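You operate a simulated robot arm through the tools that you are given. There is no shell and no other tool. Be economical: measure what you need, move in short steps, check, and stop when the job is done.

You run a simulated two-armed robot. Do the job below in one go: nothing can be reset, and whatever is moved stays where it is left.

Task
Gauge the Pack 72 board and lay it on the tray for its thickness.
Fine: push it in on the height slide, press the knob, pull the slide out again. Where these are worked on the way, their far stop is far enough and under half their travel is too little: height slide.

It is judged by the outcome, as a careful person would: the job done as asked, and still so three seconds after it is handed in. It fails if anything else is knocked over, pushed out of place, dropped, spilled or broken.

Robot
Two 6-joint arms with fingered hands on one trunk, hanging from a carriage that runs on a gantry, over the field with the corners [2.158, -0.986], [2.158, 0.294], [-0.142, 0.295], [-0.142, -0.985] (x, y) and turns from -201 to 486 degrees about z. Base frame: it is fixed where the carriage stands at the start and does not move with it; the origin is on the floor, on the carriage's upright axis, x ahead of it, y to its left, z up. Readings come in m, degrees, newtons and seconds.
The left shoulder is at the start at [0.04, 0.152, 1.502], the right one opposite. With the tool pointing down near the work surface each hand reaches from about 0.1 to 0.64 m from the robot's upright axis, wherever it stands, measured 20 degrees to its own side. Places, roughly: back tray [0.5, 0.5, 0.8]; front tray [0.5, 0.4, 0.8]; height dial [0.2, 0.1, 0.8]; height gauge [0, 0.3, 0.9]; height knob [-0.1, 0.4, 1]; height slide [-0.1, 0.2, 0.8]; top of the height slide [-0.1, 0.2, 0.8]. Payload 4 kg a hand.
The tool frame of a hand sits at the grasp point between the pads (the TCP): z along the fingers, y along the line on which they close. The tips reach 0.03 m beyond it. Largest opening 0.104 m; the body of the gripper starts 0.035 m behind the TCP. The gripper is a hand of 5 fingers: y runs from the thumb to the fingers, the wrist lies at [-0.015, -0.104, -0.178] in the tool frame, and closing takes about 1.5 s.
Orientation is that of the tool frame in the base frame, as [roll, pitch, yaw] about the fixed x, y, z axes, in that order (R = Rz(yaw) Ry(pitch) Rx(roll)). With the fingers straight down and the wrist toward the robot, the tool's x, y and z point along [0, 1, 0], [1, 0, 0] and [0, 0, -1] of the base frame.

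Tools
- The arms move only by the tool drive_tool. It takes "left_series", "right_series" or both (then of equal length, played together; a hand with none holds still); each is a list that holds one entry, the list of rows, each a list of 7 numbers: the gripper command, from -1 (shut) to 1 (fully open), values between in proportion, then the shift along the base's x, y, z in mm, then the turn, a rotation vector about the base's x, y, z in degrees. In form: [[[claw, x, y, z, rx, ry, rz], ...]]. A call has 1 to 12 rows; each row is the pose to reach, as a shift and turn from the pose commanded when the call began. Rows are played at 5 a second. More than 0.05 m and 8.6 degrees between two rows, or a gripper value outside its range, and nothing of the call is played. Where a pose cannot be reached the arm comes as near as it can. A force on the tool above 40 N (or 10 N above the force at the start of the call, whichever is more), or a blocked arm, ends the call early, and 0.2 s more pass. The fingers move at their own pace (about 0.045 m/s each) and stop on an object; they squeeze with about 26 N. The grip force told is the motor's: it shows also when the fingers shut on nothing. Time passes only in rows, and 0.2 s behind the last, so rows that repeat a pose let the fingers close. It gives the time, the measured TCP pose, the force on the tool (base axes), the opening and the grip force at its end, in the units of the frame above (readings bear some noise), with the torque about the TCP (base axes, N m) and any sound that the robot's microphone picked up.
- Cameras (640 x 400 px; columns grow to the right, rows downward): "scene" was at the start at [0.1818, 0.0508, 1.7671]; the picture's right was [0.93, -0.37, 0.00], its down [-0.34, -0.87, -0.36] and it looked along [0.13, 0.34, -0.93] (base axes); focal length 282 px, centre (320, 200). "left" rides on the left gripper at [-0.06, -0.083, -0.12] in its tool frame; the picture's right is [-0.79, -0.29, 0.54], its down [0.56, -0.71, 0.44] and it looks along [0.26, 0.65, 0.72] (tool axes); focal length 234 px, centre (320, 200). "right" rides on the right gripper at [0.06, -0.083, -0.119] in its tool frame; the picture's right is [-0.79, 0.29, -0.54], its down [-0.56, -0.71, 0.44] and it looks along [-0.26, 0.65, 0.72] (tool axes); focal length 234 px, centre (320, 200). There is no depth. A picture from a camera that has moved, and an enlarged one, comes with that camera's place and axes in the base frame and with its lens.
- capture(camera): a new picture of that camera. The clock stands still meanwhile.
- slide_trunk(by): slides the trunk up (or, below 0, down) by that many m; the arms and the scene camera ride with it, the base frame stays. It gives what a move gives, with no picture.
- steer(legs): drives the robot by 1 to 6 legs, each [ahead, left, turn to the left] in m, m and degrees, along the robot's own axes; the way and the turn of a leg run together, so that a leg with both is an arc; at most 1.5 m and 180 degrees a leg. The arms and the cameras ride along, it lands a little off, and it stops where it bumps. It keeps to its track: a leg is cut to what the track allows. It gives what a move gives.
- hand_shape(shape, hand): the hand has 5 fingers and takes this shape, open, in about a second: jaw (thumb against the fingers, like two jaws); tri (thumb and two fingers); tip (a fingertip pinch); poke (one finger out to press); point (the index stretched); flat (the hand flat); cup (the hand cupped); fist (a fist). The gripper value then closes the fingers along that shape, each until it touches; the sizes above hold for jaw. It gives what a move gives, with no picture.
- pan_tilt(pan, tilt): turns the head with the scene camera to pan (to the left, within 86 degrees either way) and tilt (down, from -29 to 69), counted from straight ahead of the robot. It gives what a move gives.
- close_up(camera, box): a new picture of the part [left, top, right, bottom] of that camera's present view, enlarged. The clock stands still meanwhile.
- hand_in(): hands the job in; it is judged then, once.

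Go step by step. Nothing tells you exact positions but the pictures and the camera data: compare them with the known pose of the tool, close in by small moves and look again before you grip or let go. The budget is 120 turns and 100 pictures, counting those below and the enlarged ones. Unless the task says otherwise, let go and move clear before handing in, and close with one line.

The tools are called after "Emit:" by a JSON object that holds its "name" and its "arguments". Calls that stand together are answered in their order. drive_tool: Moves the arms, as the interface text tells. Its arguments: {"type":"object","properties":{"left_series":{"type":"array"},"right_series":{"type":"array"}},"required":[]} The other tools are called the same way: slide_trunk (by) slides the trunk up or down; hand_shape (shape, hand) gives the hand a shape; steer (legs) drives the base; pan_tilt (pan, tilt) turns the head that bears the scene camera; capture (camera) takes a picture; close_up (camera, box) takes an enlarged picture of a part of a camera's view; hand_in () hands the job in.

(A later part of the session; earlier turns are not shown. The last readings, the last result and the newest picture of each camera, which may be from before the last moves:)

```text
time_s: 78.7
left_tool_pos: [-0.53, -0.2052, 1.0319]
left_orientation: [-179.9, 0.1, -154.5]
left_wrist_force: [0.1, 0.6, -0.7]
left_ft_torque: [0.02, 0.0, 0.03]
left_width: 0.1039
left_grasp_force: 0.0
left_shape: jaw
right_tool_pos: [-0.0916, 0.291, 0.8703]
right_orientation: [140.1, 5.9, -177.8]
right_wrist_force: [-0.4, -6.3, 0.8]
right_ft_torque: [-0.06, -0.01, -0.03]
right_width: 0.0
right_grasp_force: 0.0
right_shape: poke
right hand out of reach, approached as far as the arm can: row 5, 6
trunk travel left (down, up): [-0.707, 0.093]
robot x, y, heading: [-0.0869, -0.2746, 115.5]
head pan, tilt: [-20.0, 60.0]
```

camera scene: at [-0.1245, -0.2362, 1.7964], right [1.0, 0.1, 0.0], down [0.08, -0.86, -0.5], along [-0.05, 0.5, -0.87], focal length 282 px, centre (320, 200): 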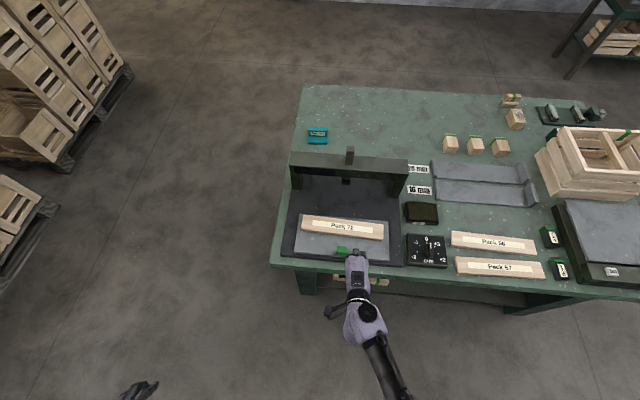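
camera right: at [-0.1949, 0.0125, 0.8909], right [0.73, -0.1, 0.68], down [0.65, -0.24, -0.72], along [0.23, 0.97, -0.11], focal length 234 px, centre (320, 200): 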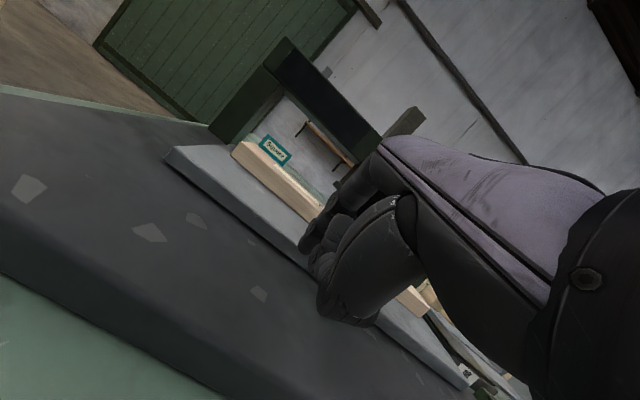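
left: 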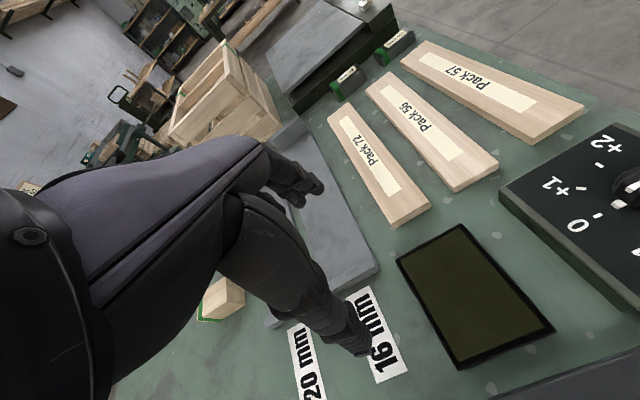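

There is now a steady 6 N reaction. I look whether this is the stop.

Emit:
{"name": "close_up", "arguments": {"camera": "scene", "box": [270, 150, 450, 300]}}

Emit:
{"name": "drive_tool", "arguments": {"right_series": [[[-1, 0, -15, 0, 0, 0, 0], [-1, 0, -30, -1, 0, 0, 0]]]}}

Emit:
{"name": "steer", "arguments": {"legs": [[0.027, -0.013, 0]]}}

Emit:
{"name": "drive_tool", "arguments": {"right_series": [[[-1, 0, 4, 0, 0, 0, 0], [-1, 0, 8, 0, 0, 0, 0], [-1, 0, 12, 0, 0, 0, 0], [-1, 0, 16, 0, 0, 0, 0]]]}}

Emit:
{"name": "close_up", "arguments": {"camera": "scene", "box": [270, 150, 450, 300]}}

```text
2.67 times, centred on (360, 225) of scene
camera zoom: at [-0.1587, -0.0663, 1.8082], right [1.0, 0.1, 0.0], down [0.08, -0.86, -0.5], along [-0.05, 0.5, -0.87], focal length 751 px, centre (213, 133)
```

zoom: 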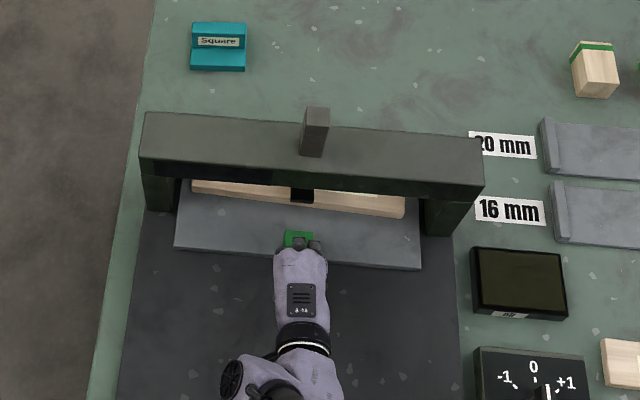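

```text
time_s: 79.3
left_tool_pos: [-0.5288, -0.2037, 1.0314]
left_orientation: [180.0, 0.0, -154.6]
left_wrist_force: [-0.2, -0.5, 0.8]
left_ft_torque: [0.0, -0.04, 0.03]
left_width: 0.1039
left_grasp_force: 0.0
left_shape: jaw
right_tool_pos: [-0.0909, 0.2653, 0.8665]
right_orientation: [139.9, 6.0, -177.8]
right_wrist_force: [0.4, 0.0, 0.3]
right_ft_torque: [-0.03, 0.03, -0.02]
right_width: 0.0002
right_grasp_force: 0.0
right_shape: poke
right hand out of reach, approached as far as the arm can: row 2
trunk travel left (down, up): [-0.707, 0.093]
robot x, y, heading: [-0.0851, -0.2756, 115.4]
head pan, tilt: [-20.0, 60.0]
```

```text
time_s: 80.1
left_tool_pos: [-0.5284, -0.1763, 1.0317]
left_orientation: [-179.9, 0.0, -154.5]
left_wrist_force: [-0.1, -0.3, 0.0]
left_ft_torque: [-0.01, 0.02, 0.02]
left_width: 0.1039
left_grasp_force: 0.0
left_shape: jaw
right_tool_pos: [-0.0917, 0.2923, 0.8652]
right_orientation: [140.1, 6.0, -177.8]
right_wrist_force: [-1.1, -6.9, -2.9]
right_ft_torque: [-0.09, 0.03, -0.02]
right_width: 0.0001
right_grasp_force: 0.2
right_shape: poke
trunk travel left (down, up): [-0.707, 0.093]
robot x, y, heading: [-0.0844, -0.2442, 115.5]
head pan, tilt: [-20.0, 60.0]
```

```text
time_s: 81.0
left_tool_pos: [-0.5291, -0.1793, 1.0306]
left_orientation: [-179.9, -0.1, -154.5]
left_wrist_force: [-0.1, 0.4, 0.6]
left_ft_torque: [-0.01, -0.02, 0.0]
left_width: 0.1038
left_grasp_force: 0.1
left_shape: jaw
right_tool_pos: [-0.0916, 0.2933, 0.8591]
right_orientation: [141.1, 6.0, -177.6]
right_wrist_force: [-0.2, -24.8, 5.8]
right_ft_torque: [-0.18, 0.02, -0.1]
right_width: 0.0
right_grasp_force: 0.1
right_shape: poke
trunk travel left (down, up): [-0.707, 0.093]
robot x, y, heading: [-0.0834, -0.2494, 115.4]
head pan, tilt: [-20.0, 60.0]
stopped in row 4 (right hand): the force on the tool passed its limit at 44 N (the readings are from after the stop); the commanded pose is now the measured one
```

```text
2.67 times, centred on (360, 225) of scene
camera zoom: at [-0.1587, -0.0382, 1.8076], right [1.0, 0.1, 0.0], down [0.08, -0.86, -0.5], along [-0.05, 0.49, -0.87], focal length 751 px, centre (213, 133)
```

zoom: 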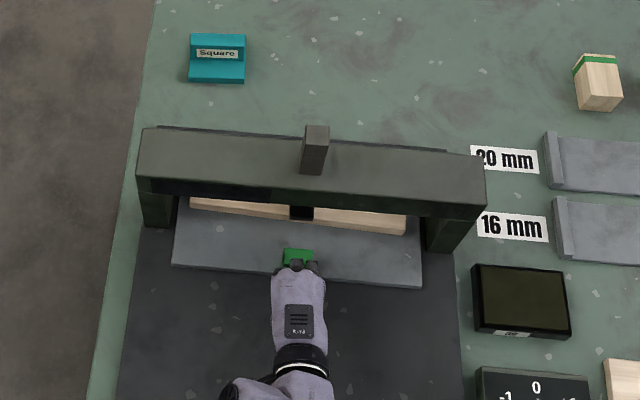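

The slide is at its far stop (44 N, no more travel) with the board under the plunger. I back off, raise and straighten the hand to press the knob.

Emit:
{"name": "steer", "arguments": {"legs": [[-0.09, 0.043, 0]]}}

Emit:
{"name": "drive_tool", "arguments": {"right_series": [[[-1, 0, 10, 40, 0, 0, 0], [-1, 0, 20, 80, -8, 0, 0], [-1, 0, 30, 120, -16, 0, 0], [-1, 0, 40, 160, -24, 0, 0], [-1, 0, 50, 200, -32, 0, 0], [-1, 0, 50, 240, -38, 6, 0]]]}}

```text
time_s: 82.2
left_tool_pos: [-0.5302, -0.2717, 1.0322]
left_orientation: [179.9, 0.0, -154.6]
left_wrist_force: [-0.2, 0.6, -0.3]
left_ft_torque: [0.04, 0.02, 0.02]
left_width: 0.1038
left_grasp_force: 0.0
left_shape: jaw
right_tool_pos: [-0.0923, 0.2066, 0.8633]
right_orientation: [140.5, 6.0, -177.8]
right_wrist_force: [-0.1, -0.2, -0.4]
right_ft_torque: [-0.01, 0.0, 0.05]
right_width: 0.0
right_grasp_force: 0.1
right_shape: poke
trunk travel left (down, up): [-0.707, 0.093]
robot x, y, heading: [-0.084, -0.3414, 115.6]
head pan, tilt: [-20.0, 60.0]
```

```text
time_s: 83.3
left_tool_pos: [-0.5306, -0.272, 1.0321]
left_orientation: [-180.0, -0.1, -154.7]
left_wrist_force: [-0.2, -0.3, 0.1]
left_ft_torque: [0.02, 0.02, -0.01]
left_width: 0.1038
left_grasp_force: 0.1
left_shape: jaw
right_tool_pos: [-0.1511, 0.3345, 0.9239]
right_orientation: [170.1, 6.4, -173.7]
right_wrist_force: [2.2, -17.8, -1.6]
right_ft_torque: [0.35, 0.08, -0.19]
right_width: 0.0002
right_grasp_force: 0.1
right_shape: poke
right hand out of reach, approached as far as the arm can: row 1, 2, 3, 4, 5
trunk travel left (down, up): [-0.707, 0.093]
robot x, y, heading: [-0.0859, -0.3423, 115.3]
head pan, tilt: [-20.0, 60.0]
stopped in row 5 (right hand): the force on the tool passed its limit at 63 N (the readings are from after the stop); the commanded pose is now the measured one
```

The hand was deflected into the beam front. I back off at once and look.

Emit:
{"name": "steer", "arguments": {"legs": [[-0.09, 0.043, 0]]}}

Emit:
{"name": "capture", "arguments": {"camera": "scene"}}

```text
time_s: 84.5
left_tool_pos: [-0.5293, -0.3714, 1.0311]
left_orientation: [179.9, 0.0, -154.7]
left_wrist_force: [-0.4, -0.2, 0.8]
left_ft_torque: [0.0, 0.02, 0.02]
left_width: 0.1035
left_grasp_force: 0.0
left_shape: jaw
right_tool_pos: [-0.1497, 0.2412, 0.9283]
right_orientation: [169.6, 6.4, -173.9]
right_wrist_force: [0.3, 0.1, -0.8]
right_ft_torque: [0.0, -0.01, 0.02]
right_width: 0.0
right_grasp_force: 0.1
right_shape: poke
trunk travel left (down, up): [-0.707, 0.093]
robot x, y, heading: [-0.0869, -0.4435, 115.4]
head pan, tilt: [-20.0, 60.0]
```

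```text
39 pictures are left
camera scene: at [-0.1593, -0.2341, 1.8083], right [1.0, 0.09, 0.0], down [0.08, -0.86, -0.5], along [-0.05, 0.5, -0.87], focal length 282 px, centre (320, 200)
```

scene: 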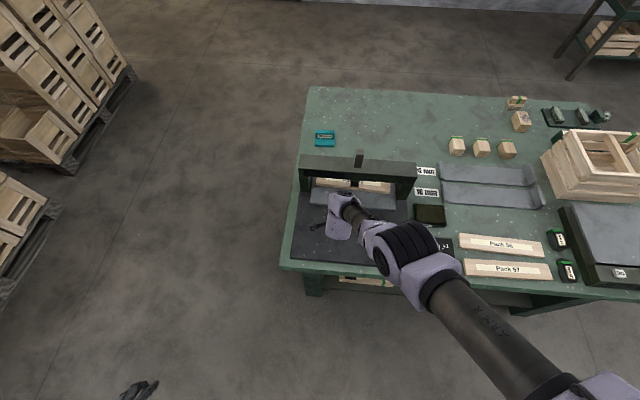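

The gauge and board look undisturbed. I draw the hand back to its comfortable zone, raise and straighten it in small steps.

Emit:
{"name": "drive_tool", "arguments": {"right_series": [[[-1, 0, -20, 10, -1, 1, -1], [-1, 0, -40, 20, -3, 1, -2], [-1, 0, -60, 30, -4, 2, -3], [-1, 0, -80, 40, -6, 3, -4], [-1, 0, -105, 50, -8, 4, -5], [-1, 0, -130, 65, -9, 5, -6], [-1, 0, -155, 80, -10, 5, -6], [-1, 0, -185, 95, -10.6, 5.2, -6]]]}}

Emit:
{"name": "slide_trunk", "arguments": {"by": 0.09}}

```text
time_s: 86.3
left_tool_pos: [-0.531, -0.371, 1.032]
left_orientation: [179.9, -0.1, -154.7]
left_wrist_force: [0.1, 0.5, 0.2]
left_ft_torque: [0.01, 0.0, -0.02]
left_width: 0.1035
left_grasp_force: 0.1
left_shape: jaw
right_tool_pos: [-0.2449, 0.1549, 0.9137]
right_orientation: [179.7, 0.5, -179.3]
right_wrist_force: [0.2, 1.3, 0.6]
right_ft_torque: [0.02, -0.01, -0.01]
right_width: 0.0002
right_grasp_force: 0.0
right_shape: poke
right hand out of reach, approached as far as the arm can: row 1, 2, 3, 4, 5, 6, 7, 8
trunk travel left (down, up): [-0.707, 0.093]
robot x, y, heading: [-0.0895, -0.4427, 115.2]
head pan, tilt: [-20.0, 60.0]
```

```text
time_s: 87.5
left_tool_pos: [-0.5291, -0.3716, 1.1219]
left_orientation: [179.9, 0.0, -154.7]
left_wrist_force: [0.2, -0.3, 0.3]
left_ft_torque: [-0.01, 0.01, 0.01]
left_width: 0.1035
left_grasp_force: 0.0
left_shape: jaw
right_tool_pos: [-0.2437, 0.1551, 1.0046]
right_orientation: [179.8, 0.6, -179.4]
right_wrist_force: [0.3, -0.4, 0.1]
right_ft_torque: [0.03, 0.0, 0.01]
right_width: 0.0
right_grasp_force: 0.1
right_shape: poke
trunk travel left (down, up): [-0.797, 0.003]
robot x, y, heading: [-0.0844, -0.4436, 115.3]
head pan, tilt: [-20.0, 60.0]
```

Emit:
{"name": "drive_tool", "arguments": {"right_series": [[[-1, 15, -12, 10, 0, 0, 0], [-1, 30, -24, 20, 0, 0, 0], [-1, 45, -36, 35, 0, 0, 0], [-1, 60, -50, 50, 0, 0, 0], [-1, 75, -64, 70, 0, 0, 0], [-1, 90, -80, 90, 0, 0, 0], [-1, 90, -90, 115, 0, 0, 0]]]}}

```text
time_s: 89.1
left_tool_pos: [-0.5291, -0.3704, 1.1223]
left_orientation: [180.0, 0.0, -154.7]
left_wrist_force: [0.7, -1.3, 0.4]
left_ft_torque: [-0.02, 0.0, 0.03]
left_width: 0.1038
left_grasp_force: 0.1
left_shape: jaw
right_tool_pos: [-0.2425, 0.1602, 1.0083]
right_orientation: [179.7, 0.4, -179.3]
right_wrist_force: [0.7, -0.3, 0.6]
right_ft_torque: [-0.01, -0.02, 0.0]
right_width: 0.0
right_grasp_force: 0.1
right_shape: poke
right hand out of reach, approached as far as the arm can: row 1, 2, 3, 4, 5, 6, 7
trunk travel left (down, up): [-0.797, 0.003]
robot x, y, heading: [-0.0864, -0.4427, 115.2]
head pan, tilt: [-20.0, 60.0]
```

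The arm sits on a joint limit again; as before, turning the yaw clockwise should free it.

Emit:
{"name": "drive_tool", "arguments": {"right_series": [[[-1, 0, 0, 0, 0, 0, -6], [-1, 0, 0, 0, 0, 0, -12], [-1, 0, 0, 0, 0, 0, -18], [-1, 0, 0, 0, 0, 0, -24]]]}}

Emit:
{"name": "drive_tool", "arguments": {"right_series": [[[-1, 15, -12, 10, 0, 0, 0], [-1, 30, -24, 20, 0, 0, 0], [-1, 45, -36, 35, 0, 0, 0], [-1, 60, -50, 50, 0, 0, 0], [-1, 75, -64, 70, 0, 0, 0], [-1, 90, -80, 90, 0, 0, 0], [-1, 90, -90, 115, 0, 0, 0]]]}}

```text
time_s: 90.1
left_tool_pos: [-0.5296, -0.372, 1.1207]
left_orientation: [179.9, 0.0, -154.8]
left_wrist_force: [0.3, -0.6, 0.6]
left_ft_torque: [0.01, 0.0, -0.02]
left_width: 0.1037
left_grasp_force: 0.0
left_shape: jaw
right_tool_pos: [-0.2283, 0.1457, 1.0184]
right_orientation: [179.8, 0.6, 156.6]
right_wrist_force: [0.1, 0.3, 0.6]
right_ft_torque: [0.06, -0.01, 0.0]
right_width: 0.0001
right_grasp_force: 0.0
right_shape: poke
right hand out of reach, approached as far as the arm can: row 2, 3, 4
trunk travel left (down, up): [-0.797, 0.003]
robot x, y, heading: [-0.0863, -0.4436, 115.4]
head pan, tilt: [-20.0, 60.0]
```

```text
time_s: 91.7
left_tool_pos: [-0.5294, -0.3705, 1.1216]
left_orientation: [179.9, 0.0, -154.7]
left_wrist_force: [0.5, -0.4, -0.2]
left_ft_torque: [-0.01, -0.04, 0.01]
left_width: 0.1037
left_grasp_force: 0.0
left_shape: jaw
right_tool_pos: [-0.2239, 0.1446, 1.0179]
right_orientation: [179.9, 0.6, 156.6]
right_wrist_force: [-0.2, 1.5, 0.2]
right_ft_torque: [0.0, 0.02, -0.01]
right_width: 0.0
right_grasp_force: 0.2
right_shape: poke
right hand out of reach, approached as far as the arm can: row 1, 2, 3, 4, 5, 6, 7
trunk travel left (down, up): [-0.797, 0.003]
robot x, y, heading: [-0.0852, -0.4409, 115.2]
head pan, tilt: [-20.0, 60.0]
```

Emit:
{"name": "pan_tilt", "arguments": {"pan": -40, "tilt": 55}}

Emit:
{"name": "capture", "arguments": {"camera": "scene"}}

Emit:
{"name": "drive_tool", "arguments": {"right_series": [[[-1, 0, 0, 10, 0, 0, 0], [-1, 0, 0, 20, 0, 0, 0], [-1, 0, 0, 30, 0, 0, 0]]]}}

Emit:
{"name": "drive_tool", "arguments": {"right_series": [[[-1, 10, 0, 0, 0, 0, 0], [-1, 20, 0, 0, 0, 0, 0], [-1, 30, 0, 0, 0, 0, 0]]]}}

```text
time_s: 92.6
left_tool_pos: [-0.5302, -0.3713, 1.1223]
left_orientation: [179.8, 0.0, -154.7]
left_wrist_force: [0.5, -0.8, -0.3]
left_ft_torque: [-0.03, -0.02, 0.01]
left_width: 0.1038
left_grasp_force: 0.1
left_shape: jaw
right_tool_pos: [-0.2239, 0.1456, 1.0185]
right_orientation: [179.8, 0.5, 156.7]
right_wrist_force: [0.4, 0.4, 0.3]
right_ft_torque: [0.0, 0.03, 0.02]
right_width: 0.0
right_grasp_force: 0.0
right_shape: poke
trunk travel left (down, up): [-0.797, 0.003]
robot x, y, heading: [-0.0836, -0.442, 115.2]
head pan, tilt: [-40.0, 55.0]
```

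```text
38 pictures are left
camera scene: at [-0.1349, -0.2305, 1.9045], right [0.97, -0.25, 0.0], down [-0.21, -0.79, -0.57], along [0.14, 0.55, -0.82], focal length 282 px, centre (320, 200)
```

scene: 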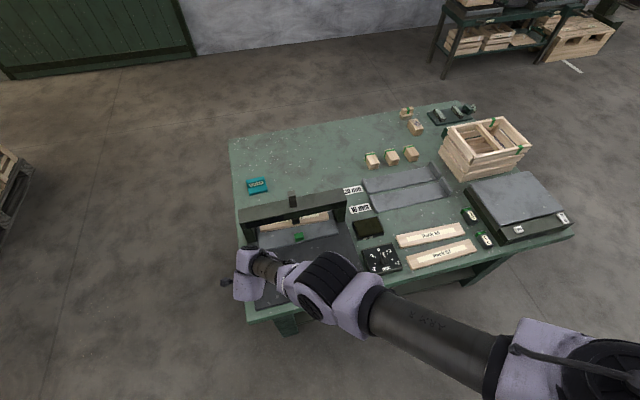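

```text
time_s: 93.4
left_tool_pos: [-0.5284, -0.3714, 1.1216]
left_orientation: [180.0, 0.0, -154.7]
left_wrist_force: [-0.7, 0.0, 0.1]
left_ft_torque: [-0.01, -0.01, 0.02]
left_width: 0.1038
left_grasp_force: 0.1
left_shape: jaw
right_tool_pos: [-0.2311, 0.1543, 1.031]
right_orientation: [179.8, 0.6, 156.6]
right_wrist_force: [-0.7, -0.4, -0.2]
right_ft_torque: [-0.03, 0.01, 0.03]
right_width: 0.0
right_grasp_force: 0.0
right_shape: poke
right hand out of reach, approached as far as the arm can: row 1, 2, 3
trunk travel left (down, up): [-0.797, 0.003]
robot x, y, heading: [-0.0888, -0.4458, 115.2]
head pan, tilt: [-40.0, 55.0]
```

```text
time_s: 94.2
left_tool_pos: [-0.5295, -0.3703, 1.1216]
left_orientation: [180.0, -0.1, -154.7]
left_wrist_force: [0.2, -0.4, 0.2]
left_ft_torque: [-0.02, -0.02, -0.02]
left_width: 0.1039
left_grasp_force: 0.0
left_shape: jaw
right_tool_pos: [-0.2084, 0.1622, 1.0204]
right_orientation: [179.7, 0.6, 156.7]
right_wrist_force: [0.1, 0.1, -0.3]
right_ft_torque: [-0.04, 0.01, 0.05]
right_width: 0.0
right_grasp_force: 0.2
right_shape: poke
right hand out of reach, approached as far as the arm can: row 1, 2, 3
trunk travel left (down, up): [-0.797, 0.003]
robot x, y, heading: [-0.0841, -0.4437, 115.4]
head pan, tilt: [-40.0, 55.0]
```

The arm is stretched straight and needs to fold; I try tilting the hand, which draws the wrist inward.

Emit:
{"name": "drive_tool", "arguments": {"right_series": [[[-1, 20, -20, 0, 6, 0, 0], [-1, 40, -40, 0, 12, 0, 0], [-1, 60, -60, 0, 18, 0, 0], [-1, 80, -90, 0, 24, 0, 0]]]}}

Emit:
{"name": "drive_tool", "arguments": {"right_series": [[[-1, 20, -20, 0, 0, 0, 0], [-1, 40, -40, 0, 0, 0, 0], [-1, 60, -60, 0, 0, 0, 0], [-1, 80, -90, 0, 0, 0, 0]]]}}

```text
time_s: 95.2
left_tool_pos: [-0.5291, -0.3706, 1.1225]
left_orientation: [179.8, 0.1, -154.6]
left_wrist_force: [-0.5, -0.5, -0.1]
left_ft_torque: [0.03, 0.0, -0.02]
left_width: 0.1038
left_grasp_force: 0.2
left_shape: jaw
right_tool_pos: [-0.156, 0.0993, 0.9632]
right_orientation: [157.4, -8.8, 158.3]
right_wrist_force: [-1.1, 0.3, 0.1]
right_ft_torque: [-0.01, -0.01, 0.01]
right_width: 0.0
right_grasp_force: 0.1
right_shape: poke
right hand out of reach, approached as far as the arm can: row 1, 2, 3, 4
trunk travel left (down, up): [-0.797, 0.003]
robot x, y, heading: [-0.0842, -0.4466, 115.0]
head pan, tilt: [-40.0, 55.0]
```

```text
time_s: 96.2
left_tool_pos: [-0.5307, -0.3718, 1.1228]
left_orientation: [179.9, 0.1, -154.7]
left_wrist_force: [0.0, 0.2, 0.9]
left_ft_torque: [-0.04, 0.01, -0.03]
left_width: 0.1037
left_grasp_force: 0.0
left_shape: jaw
right_tool_pos: [-0.099, 0.0225, 0.9087]
right_orientation: [157.5, -8.8, 158.4]
right_wrist_force: [0.1, 0.0, 0.4]
right_ft_torque: [-0.02, -0.01, 0.06]
right_width: 0.0
right_grasp_force: 0.1
right_shape: poke
right hand out of reach, approached as far as the arm can: row 1, 2, 3, 4
trunk travel left (down, up): [-0.797, 0.003]
robot x, y, heading: [-0.0858, -0.4421, 115.3]
head pan, tilt: [-40.0, 55.0]
```

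Emit:
{"name": "drive_tool", "arguments": {"right_series": [[[-1, 0, 0, 30, 0, 0, 0], [-1, 0, 0, 60, 0, 0, 0], [-1, 0, 0, 90, 0, 0, 0], [-1, 0, 0, 120, 0, 0, 0]]]}}

Emit:
{"name": "capture", "arguments": {"camera": "scene"}}

```text
time_s: 97.2
left_tool_pos: [-0.5296, -0.3697, 1.1223]
left_orientation: [179.8, -0.1, -154.8]
left_wrist_force: [-0.6, 0.2, -0.2]
left_ft_torque: [0.01, -0.02, -0.01]
left_width: 0.1039
left_grasp_force: 0.1
left_shape: jaw
right_tool_pos: [-0.1384, 0.0532, 0.9348]
right_orientation: [157.6, -8.7, 158.3]
right_wrist_force: [0.2, 0.4, 1.0]
right_ft_torque: [-0.03, 0.01, 0.01]
right_width: 0.0
right_grasp_force: 0.1
right_shape: poke
right hand out of reach, approached as far as the arm can: row 1, 2, 3, 4
trunk travel left (down, up): [-0.797, 0.003]
robot x, y, heading: [-0.0863, -0.4411, 115.2]
head pan, tilt: [-40.0, 55.0]
```

```text
37 pictures are left
camera scene: at [-0.1349, -0.2305, 1.9045], right [0.97, -0.25, 0.0], down [-0.21, -0.79, -0.57], along [0.15, 0.56, -0.82], focal length 282 px, centre (320, 200)
```

scene: 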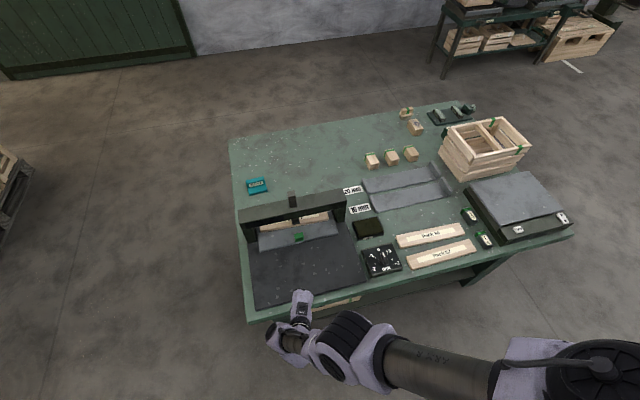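

Emit:
{"name": "drive_tool", "arguments": {"right_series": [[[-1, 25, -10, 25, 0, 0, -8], [-1, 50, -20, 50, 0, 0, -16], [-1, 75, -30, 75, 0, 0, -24], [-1, 100, -40, 100, 0, 0, -32], [-1, 125, -50, 110, 0, 0, -40]]]}}

Emit:
{"name": "drive_tool", "arguments": {"right_series": [[[-1, 10, -10, 20, -8, 0, 0], [-1, 20, -20, 40, -16, 0, 0], [-1, 30, -30, 60, -22, 0, 0], [-1, 30, -30, 90, -22, 0, 0]]]}}

```text
time_s: 98.4
left_tool_pos: [-0.5303, -0.3702, 1.1225]
left_orientation: [179.8, 0.0, -154.7]
left_wrist_force: [0.3, 0.7, 0.6]
left_ft_torque: [-0.02, 0.03, -0.02]
left_width: 0.1038
left_grasp_force: 0.0
left_shape: jaw
right_tool_pos: [-0.058, 0.0384, 0.9617]
right_orientation: [157.5, -8.6, 118.2]
right_wrist_force: [0.1, -0.5, 0.1]
right_ft_torque: [-0.04, -0.02, 0.04]
right_width: 0.0003
right_grasp_force: 0.0
right_shape: poke
right hand out of reach, approached as far as the arm can: row 1, 2, 3, 4, 5
trunk travel left (down, up): [-0.797, 0.003]
robot x, y, heading: [-0.087, -0.4417, 115.5]
head pan, tilt: [-40.0, 55.0]
```

```text
time_s: 99.4
left_tool_pos: [-0.5301, -0.3698, 1.1225]
left_orientation: [179.9, 0.0, -154.7]
left_wrist_force: [0.5, 0.8, -0.9]
left_ft_torque: [-0.02, -0.03, 0.01]
left_width: 0.1039
left_grasp_force: 0.0
left_shape: jaw
right_tool_pos: [-0.0759, 0.0522, 0.9756]
right_orientation: [168.0, 10.6, 118.5]
right_wrist_force: [-0.1, -0.1, -0.1]
right_ft_torque: [-0.02, -0.02, 0.0]
right_width: 0.0002
right_grasp_force: 0.1
right_shape: poke
right hand out of reach, approached as far as the arm can: row 1, 2, 3, 4
trunk travel left (down, up): [-0.797, 0.003]
robot x, y, heading: [-0.0872, -0.4457, 115.5]
head pan, tilt: [-40.0, 55.0]
```

I try one long pull straight toward the shoulder to make the elbow fold.

Emit:
{"name": "drive_tool", "arguments": {"right_series": [[[-1, 8, -25, 38, 0, 0, 0], [-1, 16, -50, 76, 0, 0, 0], [-1, 24, -75, 114, 0, 0, 0], [-1, 32, -100, 152, 0, 0, 0], [-1, 40, -125, 190, 0, 0, 0], [-1, 48, -150, 228, 0, 0, 0], [-1, 56, -175, 266, 0, 0, 0], [-1, 64, -200, 304, 0, 0, 0]]]}}

```text
time_s: 101.2
left_tool_pos: [-0.5295, -0.3699, 1.1217]
left_orientation: [179.9, -0.1, -154.7]
left_wrist_force: [0.6, -0.4, -0.5]
left_ft_torque: [0.0, 0.02, -0.04]
left_width: 0.1039
left_grasp_force: 0.0
left_shape: jaw
right_tool_pos: [-0.193, -0.0095, 1.0319]
right_orientation: [167.8, 10.6, 118.4]
right_wrist_force: [-0.3, 0.7, 0.3]
right_ft_torque: [0.03, 0.03, 0.0]
right_width: 0.0
right_grasp_force: 0.0
right_shape: poke
right hand out of reach, approached as far as the arm can: row 1, 2, 3, 4, 5, 6, 7, 8
trunk travel left (down, up): [-0.797, 0.003]
robot x, y, heading: [-0.0876, -0.4415, 115.3]
head pan, tilt: [-40.0, 55.0]
```

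The elbow won't fold, so the left arm (still free) will do the rest. First I park the right arm out to the right, high.

Emit:
{"name": "drive_tool", "arguments": {"right_series": [[[-1, 35, 0, 20, 0, 0, 0], [-1, 70, 0, 40, 0, 0, 0], [-1, 105, 0, 60, 0, 0, 0], [-1, 140, 0, 80, 0, 0, 0], [-1, 175, 0, 100, 0, 0, -5], [-1, 210, 0, 120, 0, 0, -10], [-1, 245, 0, 130, 0, 0, -15], [-1, 280, 0, 140, 0, 0, -20], [-1, 315, 0, 150, 0, 0, -25], [-1, 350, 0, 150, 0, 0, -30], [-1, 385, 0, 150, 0, 0, -30], [-1, 420, 0, 150, 0, 0, -30]]]}}

Emit:
{"name": "capture", "arguments": {"camera": "scene"}}

```text
time_s: 103.8
left_tool_pos: [-0.5301, -0.3709, 1.122]
left_orientation: [179.9, -0.1, -154.7]
left_wrist_force: [-0.4, -0.6, 0.6]
left_ft_torque: [0.0, 0.01, 0.0]
left_width: 0.1038
left_grasp_force: 0.0
left_shape: jaw
right_tool_pos: [0.2095, 0.1654, 1.04]
right_orientation: [167.8, 10.6, 88.4]
right_wrist_force: [0.4, -0.4, 0.0]
right_ft_torque: [-0.02, -0.03, -0.01]
right_width: 0.0
right_grasp_force: 0.2
right_shape: poke
right hand out of reach, approached as far as the arm can: row 1, 2, 3, 4, 5, 6, 7, 8, 9, 10, 11, 12
trunk travel left (down, up): [-0.797, 0.003]
robot x, y, heading: [-0.0884, -0.445, 115.1]
head pan, tilt: [-40.0, 55.0]
```

```text
36 pictures are left
camera scene: at [-0.1346, -0.2306, 1.9045], right [0.97, -0.25, 0.0], down [-0.21, -0.79, -0.57], along [0.15, 0.55, -0.82], focal length 282 px, centre (320, 200)
```

scene: 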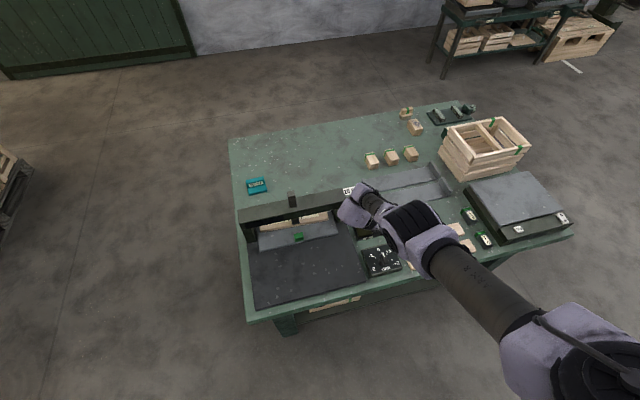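

Emit:
{"name": "drive_tool", "arguments": {"right_series": [[[-1, 0, -40, 0, 0, 0, -5], [-1, 0, -80, 0, 0, 0, -10], [-1, 0, -120, 0, 0, 0, -15], [-1, 0, -160, 0, 0, 0, -20], [-1, 0, -200, 0, 0, 0, -20], [-1, 0, -240, 0, 0, 0, -20]]]}}

Emit:
{"name": "drive_tool", "arguments": {"right_series": [[[-1, 0, 0, 30, 0, 0, 0], [-1, 0, 0, 60, 0, 0, 0], [-1, 0, 0, 90, 0, 0, 0], [-1, 0, 0, 120, 0, 0, 0], [-1, 0, 0, 150, 0, 0, 0]]]}}

```text
time_s: 105.2
left_tool_pos: [-0.5304, -0.3709, 1.1224]
left_orientation: [179.8, 0.0, -154.7]
left_wrist_force: [-0.6, -0.1, 0.7]
left_ft_torque: [0.01, 0.01, -0.02]
left_width: 0.1036
left_grasp_force: 0.1
left_shape: jaw
right_tool_pos: [0.1996, 0.0081, 0.9385]
right_orientation: [167.8, 10.6, 68.4]
right_wrist_force: [0.3, 0.6, 0.5]
right_ft_torque: [-0.02, -0.01, -0.02]
right_width: 0.0
right_grasp_force: 0.0
right_shape: poke
right hand out of reach, approached as far as the arm can: row 1, 2, 3, 4, 5, 6
trunk travel left (down, up): [-0.797, 0.003]
robot x, y, heading: [-0.0834, -0.4459, 114.9]
head pan, tilt: [-40.0, 55.0]
```

```text
time_s: 106.4
left_tool_pos: [-0.5291, -0.3707, 1.1219]
left_orientation: [179.9, 0.1, -154.7]
left_wrist_force: [-0.3, -1.0, -0.2]
left_ft_torque: [0.01, -0.02, -0.01]
left_width: 0.1038
left_grasp_force: 0.1
left_shape: jaw
right_tool_pos: [0.1957, 0.087, 1.0054]
right_orientation: [167.9, 10.8, 68.4]
right_wrist_force: [0.7, 0.0, -0.7]
right_ft_torque: [0.0, 0.02, 0.01]
right_width: 0.0
right_grasp_force: 0.1
right_shape: poke
right hand out of reach, approached as far as the arm can: row 1, 2, 3, 4, 5
trunk travel left (down, up): [-0.797, 0.003]
robot x, y, heading: [-0.0857, -0.4428, 114.9]
head pan, tilt: [-40.0, 55.0]
```

I turn the robot 50° right so the left hand faces the gauge and the right hand stays off to the side; then bring the left hand into its working zone in poke shape.

Emit:
{"name": "steer", "arguments": {"legs": [[0, 0, -50]]}}

Emit:
{"name": "hand_shape", "arguments": {"hand": "left", "shape": "poke"}}

Emit:
{"name": "drive_tool", "arguments": {"left_series": [[[-1, 30, 12, 0, 0, 0, 4], [-1, 60, 24, 0, 0, 0, 8], [-1, 90, 36, 0, 0, 0, 12], [-1, 120, 48, 0, 0, 0, 16], [-1, 150, 60, 0, 0, 0, 20], [-1, 180, 70, 0, 0, 0, 25], [-1, 210, 70, 0, 0, 0, 25], [-1, 240, 70, 0, 0, 0, 25], [-1, 265, 70, 0, 0, 0, 25]]]}}

Emit:
{"name": "pan_tilt", "arguments": {"pan": 20, "tilt": 55}}

Emit:
{"name": "capture", "arguments": {"camera": "scene"}}

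```text
time_s: 109.0
left_tool_pos: [-0.3151, -0.0559, 1.1221]
left_orientation: [180.0, 0.1, 155.1]
left_wrist_force: [-0.1, -0.2, -0.3]
left_ft_torque: [0.01, 0.01, -0.01]
left_width: 0.1043
left_grasp_force: 0.0
left_shape: jaw
right_tool_pos: [0.5015, -0.3201, 1.0065]
right_orientation: [167.9, 10.7, 18.3]
right_wrist_force: [0.5, -0.4, -0.3]
right_ft_torque: [0.0, -0.01, 0.01]
right_width: 0.0
right_grasp_force: 0.1
right_shape: poke
trunk travel left (down, up): [-0.797, 0.003]
robot x, y, heading: [-0.0881, -0.4455, 65.4]
head pan, tilt: [-40.0, 55.0]
```

```text
time_s: 109.9
left_tool_pos: [-0.315, -0.0567, 1.1232]
left_orientation: [179.8, 0.0, 155.1]
left_wrist_force: [0.1, -0.2, -0.5]
left_ft_torque: [-0.02, -0.04, 0.03]
left_width: 0.0
left_grasp_force: 0.0
left_shape: poke
right_tool_pos: [0.501, -0.3192, 1.0063]
right_orientation: [167.9, 10.6, 18.4]
right_wrist_force: [0.0, -0.3, -0.6]
right_ft_torque: [0.0, 0.0, 0.02]
right_width: 0.0
right_grasp_force: 0.1
right_shape: poke
trunk travel left (down, up): [-0.797, 0.003]
robot x, y, heading: [-0.0864, -0.4438, 65.0]
head pan, tilt: [-40.0, 55.0]
```

```text
time_s: 111.7
left_tool_pos: [-0.1584, 0.0404, 1.1186]
left_orientation: [176.6, -9.4, 178.4]
left_wrist_force: [-0.9, 0.2, 0.5]
left_ft_torque: [0.0, 0.0, -0.01]
left_width: 0.0
left_grasp_force: 0.0
left_shape: poke
left hand out of reach, approached as far as the arm can: row 8
right_tool_pos: [0.5022, -0.3198, 1.0063]
right_orientation: [167.9, 10.7, 18.3]
right_wrist_force: [-1.4, -0.3, -0.2]
right_ft_torque: [-0.01, 0.02, 0.01]
right_width: 0.0
right_grasp_force: 0.0
right_shape: poke
trunk travel left (down, up): [-0.797, 0.003]
robot x, y, heading: [-0.081, -0.4424, 65.2]
head pan, tilt: [-40.0, 55.0]
stopped in row 8 (left hand): the arm was blocked; the commanded pose is now the measured one
```

```text
time_s: 113.0
left_tool_pos: [-0.1583, 0.0395, 1.1185]
left_orientation: [176.7, -9.3, 178.5]
left_wrist_force: [0.0, -1.2, -0.3]
left_ft_torque: [-0.01, 0.0, -0.02]
left_width: 0.0002
left_grasp_force: 0.1
left_shape: poke
right_tool_pos: [0.5016, -0.3206, 1.0052]
right_orientation: [167.9, 10.6, 18.3]
right_wrist_force: [0.3, 0.3, 0.4]
right_ft_torque: [0.01, 0.02, -0.01]
right_width: 0.0001
right_grasp_force: 0.1
right_shape: poke
trunk travel left (down, up): [-0.797, 0.003]
robot x, y, heading: [-0.0873, -0.4413, 65.5]
head pan, tilt: [20.0, 55.0]
```

```text
35 pictures are left
camera scene: at [-0.0114, -0.2279, 1.9045], right [1.0, -0.09, 0.0], down [-0.07, -0.82, -0.57], along [0.05, 0.57, -0.82], focal length 282 px, centre (320, 200)
```

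scene: 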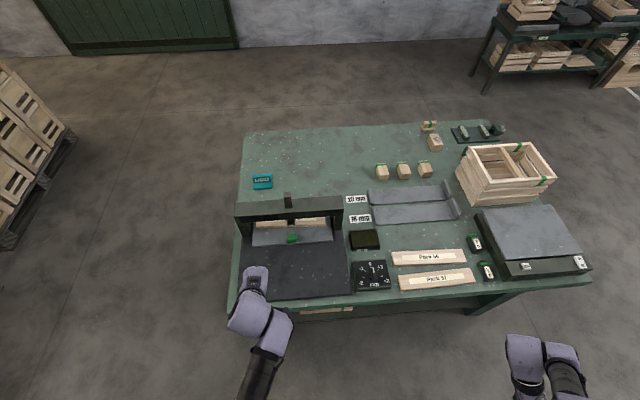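

The left hand works and is at (−0.158, 0.04, 1.12), a bit tilted by a limit. I straighten it with a bit of yaw, then place it over the knob with the base.

Emit:
{"name": "drive_tool", "arguments": {"left_series": [[[-1, -8, 0, 0, -1, -3, 3], [-1, -16, 0, 0, -2, -6, 6], [-1, -25, 0, 15, -3.5, -9.2, 9], [-1, -25, 0, 40, -3.5, -9.2, 9], [-1, -25, 0, 70, -3.5, -9.2, 9]]]}}

Emit:
{"name": "capture", "arguments": {"camera": "left"}}

```text
time_s: 114.2
left_tool_pos: [-0.1827, 0.0399, 1.1864]
left_orientation: [-179.4, -0.3, -172.8]
left_wrist_force: [0.5, -0.4, 0.0]
left_ft_torque: [0.02, 0.01, -0.02]
left_width: 0.0
left_grasp_force: 0.1
left_shape: poke
right_tool_pos: [0.5014, -0.3202, 1.0054]
right_orientation: [167.9, 10.7, 18.3]
right_wrist_force: [0.1, -0.7, -0.3]
right_ft_torque: [0.0, -0.03, 0.0]
right_width: 0.0
right_grasp_force: 0.0
right_shape: poke
trunk travel left (down, up): [-0.797, 0.003]
robot x, y, heading: [-0.0889, -0.4445, 65.3]
head pan, tilt: [20.0, 55.0]
```

```text
34 pictures are left
camera left: at [-0.1108, -0.0341, 1.3082], right [0.82, -0.19, -0.54], down [-0.47, -0.78, -0.42], along [-0.34, 0.6, -0.72], focal length 234 px, centre (320, 200)
```

left: 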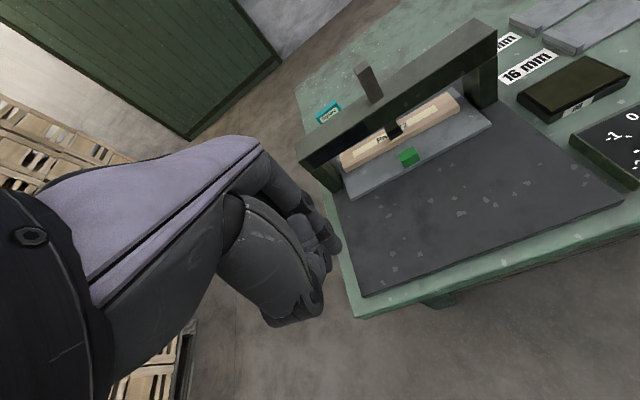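

Emit:
{"name": "steer", "arguments": {"legs": [[0.274, 0.003, 0]]}}

Emit:
{"name": "capture", "arguments": {"camera": "left"}}

Emit:
{"name": "capture", "arguments": {"camera": "scene"}}

```text
time_s: 116.1
left_tool_pos: [-0.0709, 0.2895, 1.188]
left_orientation: [-179.4, -0.3, -172.9]
left_wrist_force: [-0.6, -0.4, -0.5]
left_ft_torque: [0.04, 0.03, -0.03]
left_width: 0.0002
left_grasp_force: 0.1
left_shape: poke
right_tool_pos: [0.6146, -0.0672, 1.0058]
right_orientation: [167.8, 10.7, 18.4]
right_wrist_force: [0.3, 1.5, -0.1]
right_ft_torque: [0.01, -0.01, 0.01]
right_width: 0.0
right_grasp_force: 0.2
right_shape: poke
trunk travel left (down, up): [-0.797, 0.003]
robot x, y, heading: [0.0246, -0.1913, 65.4]
head pan, tilt: [20.0, 55.0]
```

```text
33 pictures are left
camera left: at [0.0015, 0.2163, 1.3079], right [0.82, -0.19, -0.54], down [-0.47, -0.78, -0.42], along [-0.34, 0.6, -0.72], focal length 234 px, centre (320, 200)
```

left: 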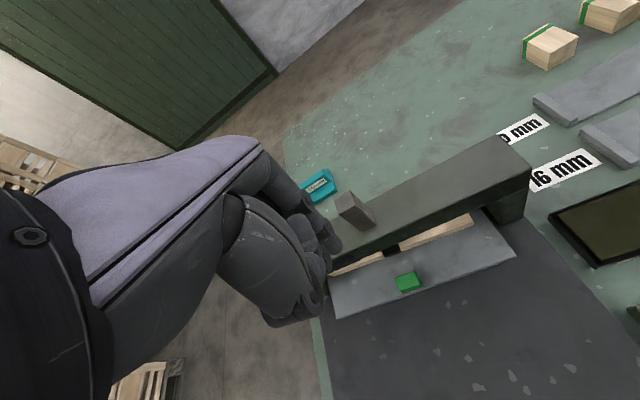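

```text
32 pictures are left
camera scene: at [0.1009, 0.0226, 1.9045], right [1.0, -0.08, 0.0], down [-0.07, -0.82, -0.57], along [0.05, 0.57, -0.82], focal length 282 px, centre (320, 200)
```

scene: 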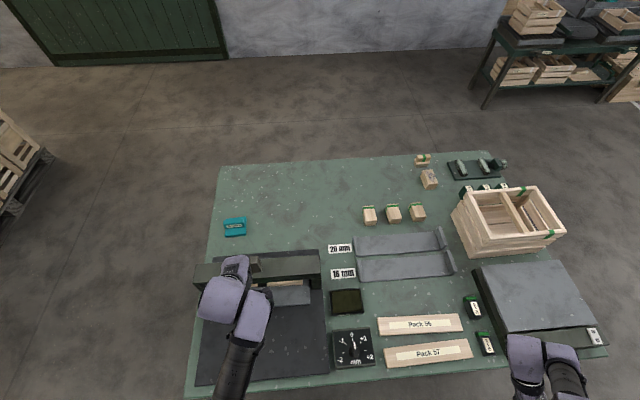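

Knob top triangulates to (−0.08, 0.404, 1.054). I bring the fingertip above it.

Emit:
{"name": "steer", "arguments": {"legs": [[0.091, 0.0365, 0]]}}

Emit:
{"name": "drive_tool", "arguments": {"left_series": [[[-1, 0, 0, -15, 0, 0, 0], [-1, 0, 0, -30, 0, 0, 0], [-1, 0, 0, -45, 0, 0, 0]]]}}

Emit:
{"name": "close_up", "arguments": {"camera": "left", "box": [200, 130, 480, 330]}}

```text
time_s: 117.3
left_tool_pos: [-0.0653, 0.387, 1.1877]
left_orientation: [-179.3, -0.3, -172.8]
left_wrist_force: [-0.9, 0.3, -0.1]
left_ft_torque: [-0.03, 0.01, 0.01]
left_width: 0.0
left_grasp_force: 0.1
left_shape: poke
right_tool_pos: [0.6193, 0.0259, 1.006]
right_orientation: [167.9, 10.7, 18.3]
right_wrist_force: [-1.4, -0.5, 0.1]
right_ft_torque: [0.01, -0.02, 0.03]
right_width: 0.0
right_grasp_force: 0.0
right_shape: poke
trunk travel left (down, up): [-0.797, 0.003]
robot x, y, heading: [0.032, -0.0972, 65.3]
head pan, tilt: [20.0, 55.0]
```

```text
time_s: 118.1
left_tool_pos: [-0.0645, 0.3862, 1.142]
left_orientation: [-179.4, -0.3, -172.8]
left_wrist_force: [0.2, 0.8, 0.1]
left_ft_torque: [-0.01, -0.01, 0.02]
left_width: 0.0001
left_grasp_force: 0.0
left_shape: poke
right_tool_pos: [0.6207, 0.027, 1.0055]
right_orientation: [167.9, 10.6, 18.3]
right_wrist_force: [-0.1, 0.7, -0.3]
right_ft_torque: [-0.01, 0.01, 0.01]
right_width: 0.0
right_grasp_force: 0.1
right_shape: poke
trunk travel left (down, up): [-0.797, 0.003]
robot x, y, heading: [0.0344, -0.0966, 65.4]
head pan, tilt: [20.0, 55.0]
```

```text
2.00 times, centred on (340, 230) of left
camera zoom: at [0.007, 0.3118, 1.2626], right [0.82, -0.19, -0.54], down [-0.47, -0.78, -0.43], along [-0.34, 0.6, -0.72], focal length 468 px, centre (280, 140)
```

zoom: 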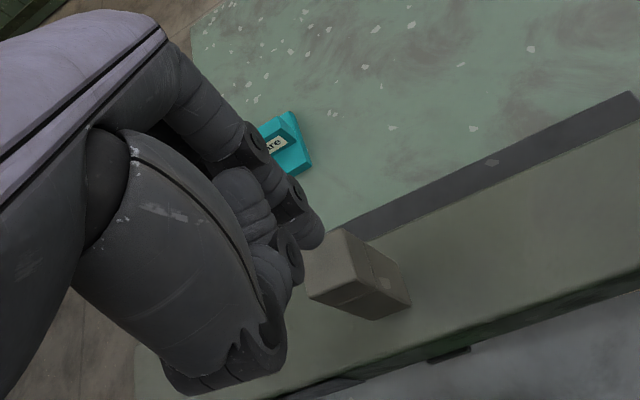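

The fingertip is right above the knob. I press down in small steps.

Emit:
{"name": "drive_tool", "arguments": {"left_series": [[[-1, -3, -3, -10, 0, 0, 0], [-1, -3, -3, -20, 0, 0, 0], [-1, -3, -3, -28, 0, 0, 0], [-1, -3, -3, -36, 0, 0, 0], [-1, -3, -3, -44, 0, 0, 0], [-1, -3, -3, -52, 0, 0, 0]]]}}

Emit:
{"name": "close_up", "arguments": {"camera": "scene", "box": [180, 220, 400, 380]}}

```text
time_s: 119.5
left_tool_pos: [-0.068, 0.3845, 1.0901]
left_orientation: [-179.3, -0.3, -172.8]
left_wrist_force: [-0.2, 0.1, -0.7]
left_ft_torque: [0.0, 0.02, 0.01]
left_width: 0.0003
left_grasp_force: 0.1
left_shape: poke
right_tool_pos: [0.6192, 0.027, 1.0048]
right_orientation: [167.9, 10.7, 18.3]
right_wrist_force: [0.5, 0.2, -0.6]
right_ft_torque: [0.0, 0.02, -0.01]
right_width: 0.0
right_grasp_force: 0.0
right_shape: poke
trunk travel left (down, up): [-0.797, 0.003]
robot x, y, heading: [0.0269, -0.0998, 64.9]
head pan, tilt: [20.0, 55.0]
```

```text
2.50 times, centred on (290, 300) of scene
camera zoom: at [0.1065, 0.119, 1.9045], right [1.0, -0.08, 0.0], down [-0.07, -0.82, -0.57], along [0.05, 0.57, -0.82], focal length 704 px, centre (395, -50)
```

zoom: 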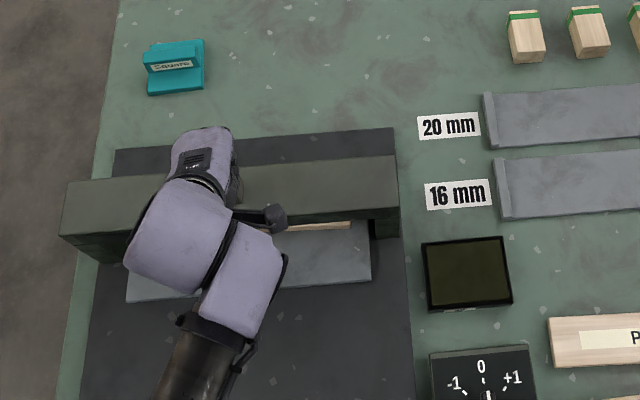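

Emit:
{"name": "close_up", "arguments": {"camera": "left", "box": [200, 130, 480, 330]}}

```text
2.00 times, centred on (340, 230) of left
camera zoom: at [0.0039, 0.3098, 1.2109], right [0.82, -0.19, -0.54], down [-0.47, -0.78, -0.43], along [-0.34, 0.6, -0.72], focal length 468 px, centre (280, 140)
```

zoom: 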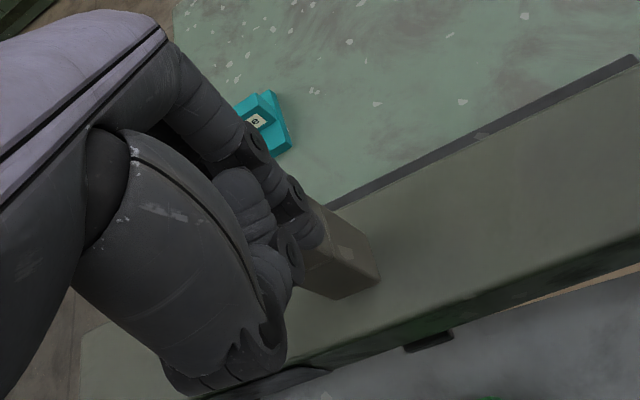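

The fingertip is really only ~3 cm beyond the TCP, so it is still above and slightly off. I correct by (−14, +15) mm and press again.

Emit:
{"name": "drive_tool", "arguments": {"left_series": [[[-1, -7, 7, 10, 0, 0, 0], [-1, -14, 15, 10, 0, 0, 0], [-1, -14, 15, 0, 0, 0, 0], [-1, -14, 15, -6, 0, 0, 0], [-1, -14, 15, -12, 0, 0, 0], [-1, -14, 15, -18, 0, 0, 0], [-1, -14, 15, -24, 0, 0, 0]]]}}

Emit:
{"name": "close_up", "arguments": {"camera": "scene", "box": [180, 220, 400, 380]}}

```text
time_s: 121.1
left_tool_pos: [-0.0824, 0.3998, 1.0663]
left_orientation: [-179.3, -0.4, -172.8]
left_wrist_force: [-0.3, -0.5, 3.8]
left_ft_torque: [0.01, 0.03, 0.0]
left_width: 0.0
left_grasp_force: 0.0
left_shape: poke
right_tool_pos: [0.6191, 0.0283, 1.0048]
right_orientation: [167.9, 10.7, 18.3]
right_wrist_force: [-0.8, 0.0, 0.8]
right_ft_torque: [0.0, 0.0, 0.02]
right_width: 0.0001
right_grasp_force: 0.0
right_shape: poke
trunk travel left (down, up): [-0.797, 0.003]
robot x, y, heading: [0.0312, -0.1008, 65.2]
head pan, tilt: [20.0, 55.0]
```

```text
2.50 times, centred on (290, 300) of scene
camera zoom: at [0.1064, 0.1191, 1.9046], right [1.0, -0.08, 0.0], down [-0.07, -0.82, -0.57], along [0.05, 0.57, -0.82], focal length 704 px, centre (395, -50)
```

zoom: 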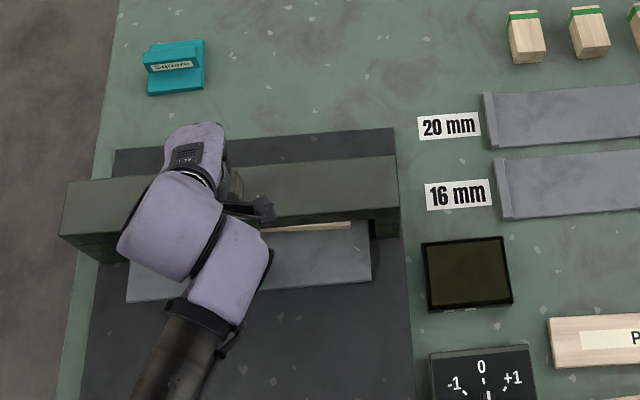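

Contact is felt (4 N, springy). I press further until it bottoms out.

Emit:
{"name": "drive_tool", "arguments": {"left_series": [[[-1, 0, 0, -6, 0, 0, 0], [-1, 0, 0, -12, 0, 0, 0], [-1, 0, 0, -18, 0, 0, 0], [-1, 0, 0, -24, 0, 0, 0], [-1, 0, 0, -30, 0, 0, 0], [-1, 0, 0, -36, 0, 0, 0], [-1, 0, 0, -42, 0, 0, 0]]]}}

Emit:
{"name": "close_up", "arguments": {"camera": "scene", "box": [180, 220, 400, 380]}}

```text
time_s: 121.7
left_tool_pos: [-0.0822, 0.4076, 1.0646]
left_orientation: [179.3, -0.1, -173.0]
left_wrist_force: [-1.8, -1.0, 22.3]
left_ft_torque: [0.03, -0.01, 0.02]
left_width: 0.0
left_grasp_force: 0.1
left_shape: poke
right_tool_pos: [0.6192, 0.0289, 1.0052]
right_orientation: [167.9, 10.6, 18.4]
right_wrist_force: [0.2, -0.1, -0.4]
right_ft_torque: [-0.01, 0.02, -0.03]
right_width: 0.0001
right_grasp_force: 0.1
right_shape: poke
trunk travel left (down, up): [-0.797, 0.003]
robot x, y, heading: [0.0348, -0.096, 65.2]
head pan, tilt: [20.0, 55.0]
stopped in row 3 (left hand): the force on the tool passed its limit at 46 N (the readings are from after the stop); the commanded pose is now the measured one
```

```text
2.50 times, centred on (290, 300) of scene
camera zoom: at [0.1061, 0.1192, 1.9048], right [1.0, -0.08, 0.0], down [-0.07, -0.82, -0.57], along [0.05, 0.57, -0.82], focal length 704 px, centre (395, -50)
```

zoom: 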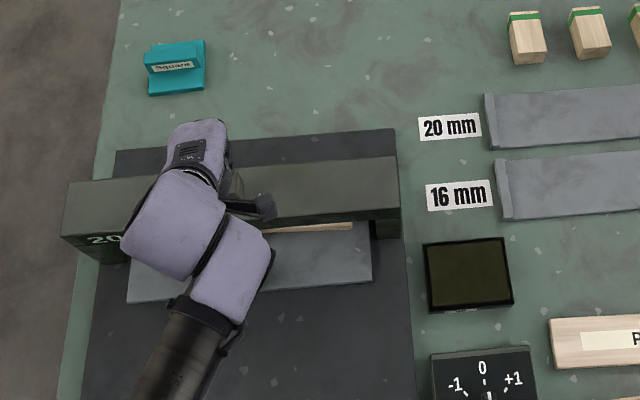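

A reading appears on the beam's front face ("20…"). I look closer, then lift off.

Emit:
{"name": "close_up", "arguments": {"camera": "scene", "box": [195, 300, 245, 332]}}

Emit:
{"name": "drive_tool", "arguments": {"left_series": [[[-1, 0, 0, 20, 0, 0, 0], [-1, 0, 0, 50, 0, 0, 0], [-1, 0, 0, 80, 0, 0, 0], [-1, 0, 0, 100, 0, 0, 0]]]}}

Emit:
{"name": "steer", "arguments": {"legs": [[-0.227, -0.105, 0]]}}

Emit:
{"name": "capture", "arguments": {"camera": "scene"}}

```text
12.50 times, centred on (220, 316) of scene
camera zoom: at [0.1061, 0.1192, 1.9048], right [1.0, -0.08, 0.0], down [-0.07, -0.82, -0.57], along [0.05, 0.57, -0.82], focal length 3519 px, centre (1570, -1250)
```

zoom: 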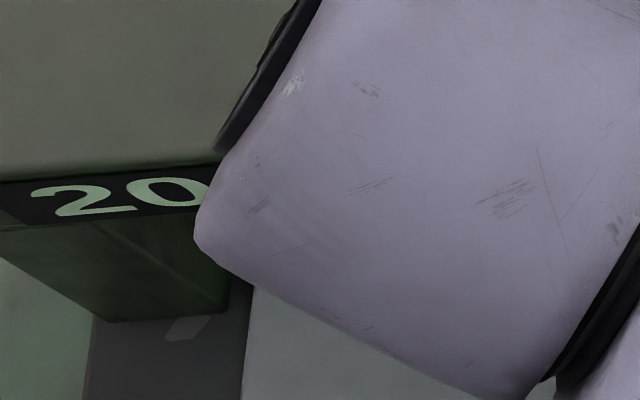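

```text
time_s: 122.7
left_tool_pos: [-0.0809, 0.4029, 1.1602]
left_orientation: [179.8, -0.2, -172.8]
left_wrist_force: [-1.1, 0.7, 0.0]
left_ft_torque: [-0.03, 0.02, -0.01]
left_width: 0.0001
left_grasp_force: 0.1
left_shape: poke
right_tool_pos: [0.6195, 0.0266, 1.0049]
right_orientation: [167.8, 10.7, 18.3]
right_wrist_force: [0.9, 0.1, -0.1]
right_ft_torque: [-0.03, -0.03, -0.01]
right_width: 0.0
right_grasp_force: 0.0
right_shape: poke
trunk travel left (down, up): [-0.797, 0.003]
robot x, y, heading: [0.0316, -0.0943, 65.0]
head pan, tilt: [20.0, 55.0]
```

```text
time_s: 124.5
left_tool_pos: [-0.0821, 0.1538, 1.1606]
left_orientation: [179.8, -0.1, -173.0]
left_wrist_force: [-0.8, -0.4, 0.1]
left_ft_torque: [0.01, -0.03, -0.03]
left_width: 0.0
left_grasp_force: 0.0
left_shape: poke
right_tool_pos: [0.6176, -0.222, 1.0068]
right_orientation: [167.9, 10.6, 18.3]
right_wrist_force: [0.5, 0.5, 0.4]
right_ft_torque: [0.02, -0.01, -0.01]
right_width: 0.0
right_grasp_force: 0.0
right_shape: poke
trunk travel left (down, up): [-0.797, 0.003]
robot x, y, heading: [0.0302, -0.3463, 65.1]
head pan, tilt: [20.0, 55.0]
```

```text
25 pictures are left
camera scene: at [0.1058, -0.1308, 1.9045], right [1.0, -0.08, 0.0], down [-0.07, -0.82, -0.57], along [0.05, 0.57, -0.82], focal length 282 px, centre (320, 200)
```

scene: 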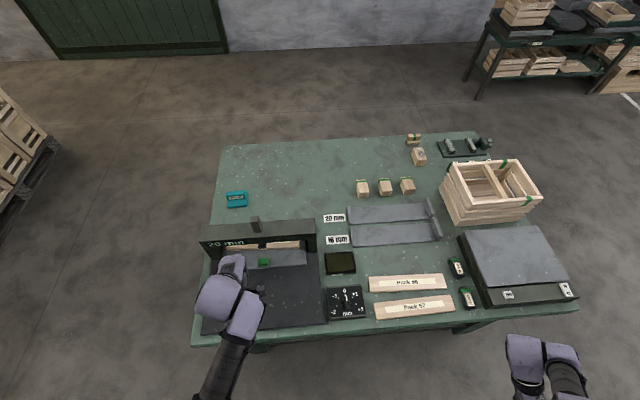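

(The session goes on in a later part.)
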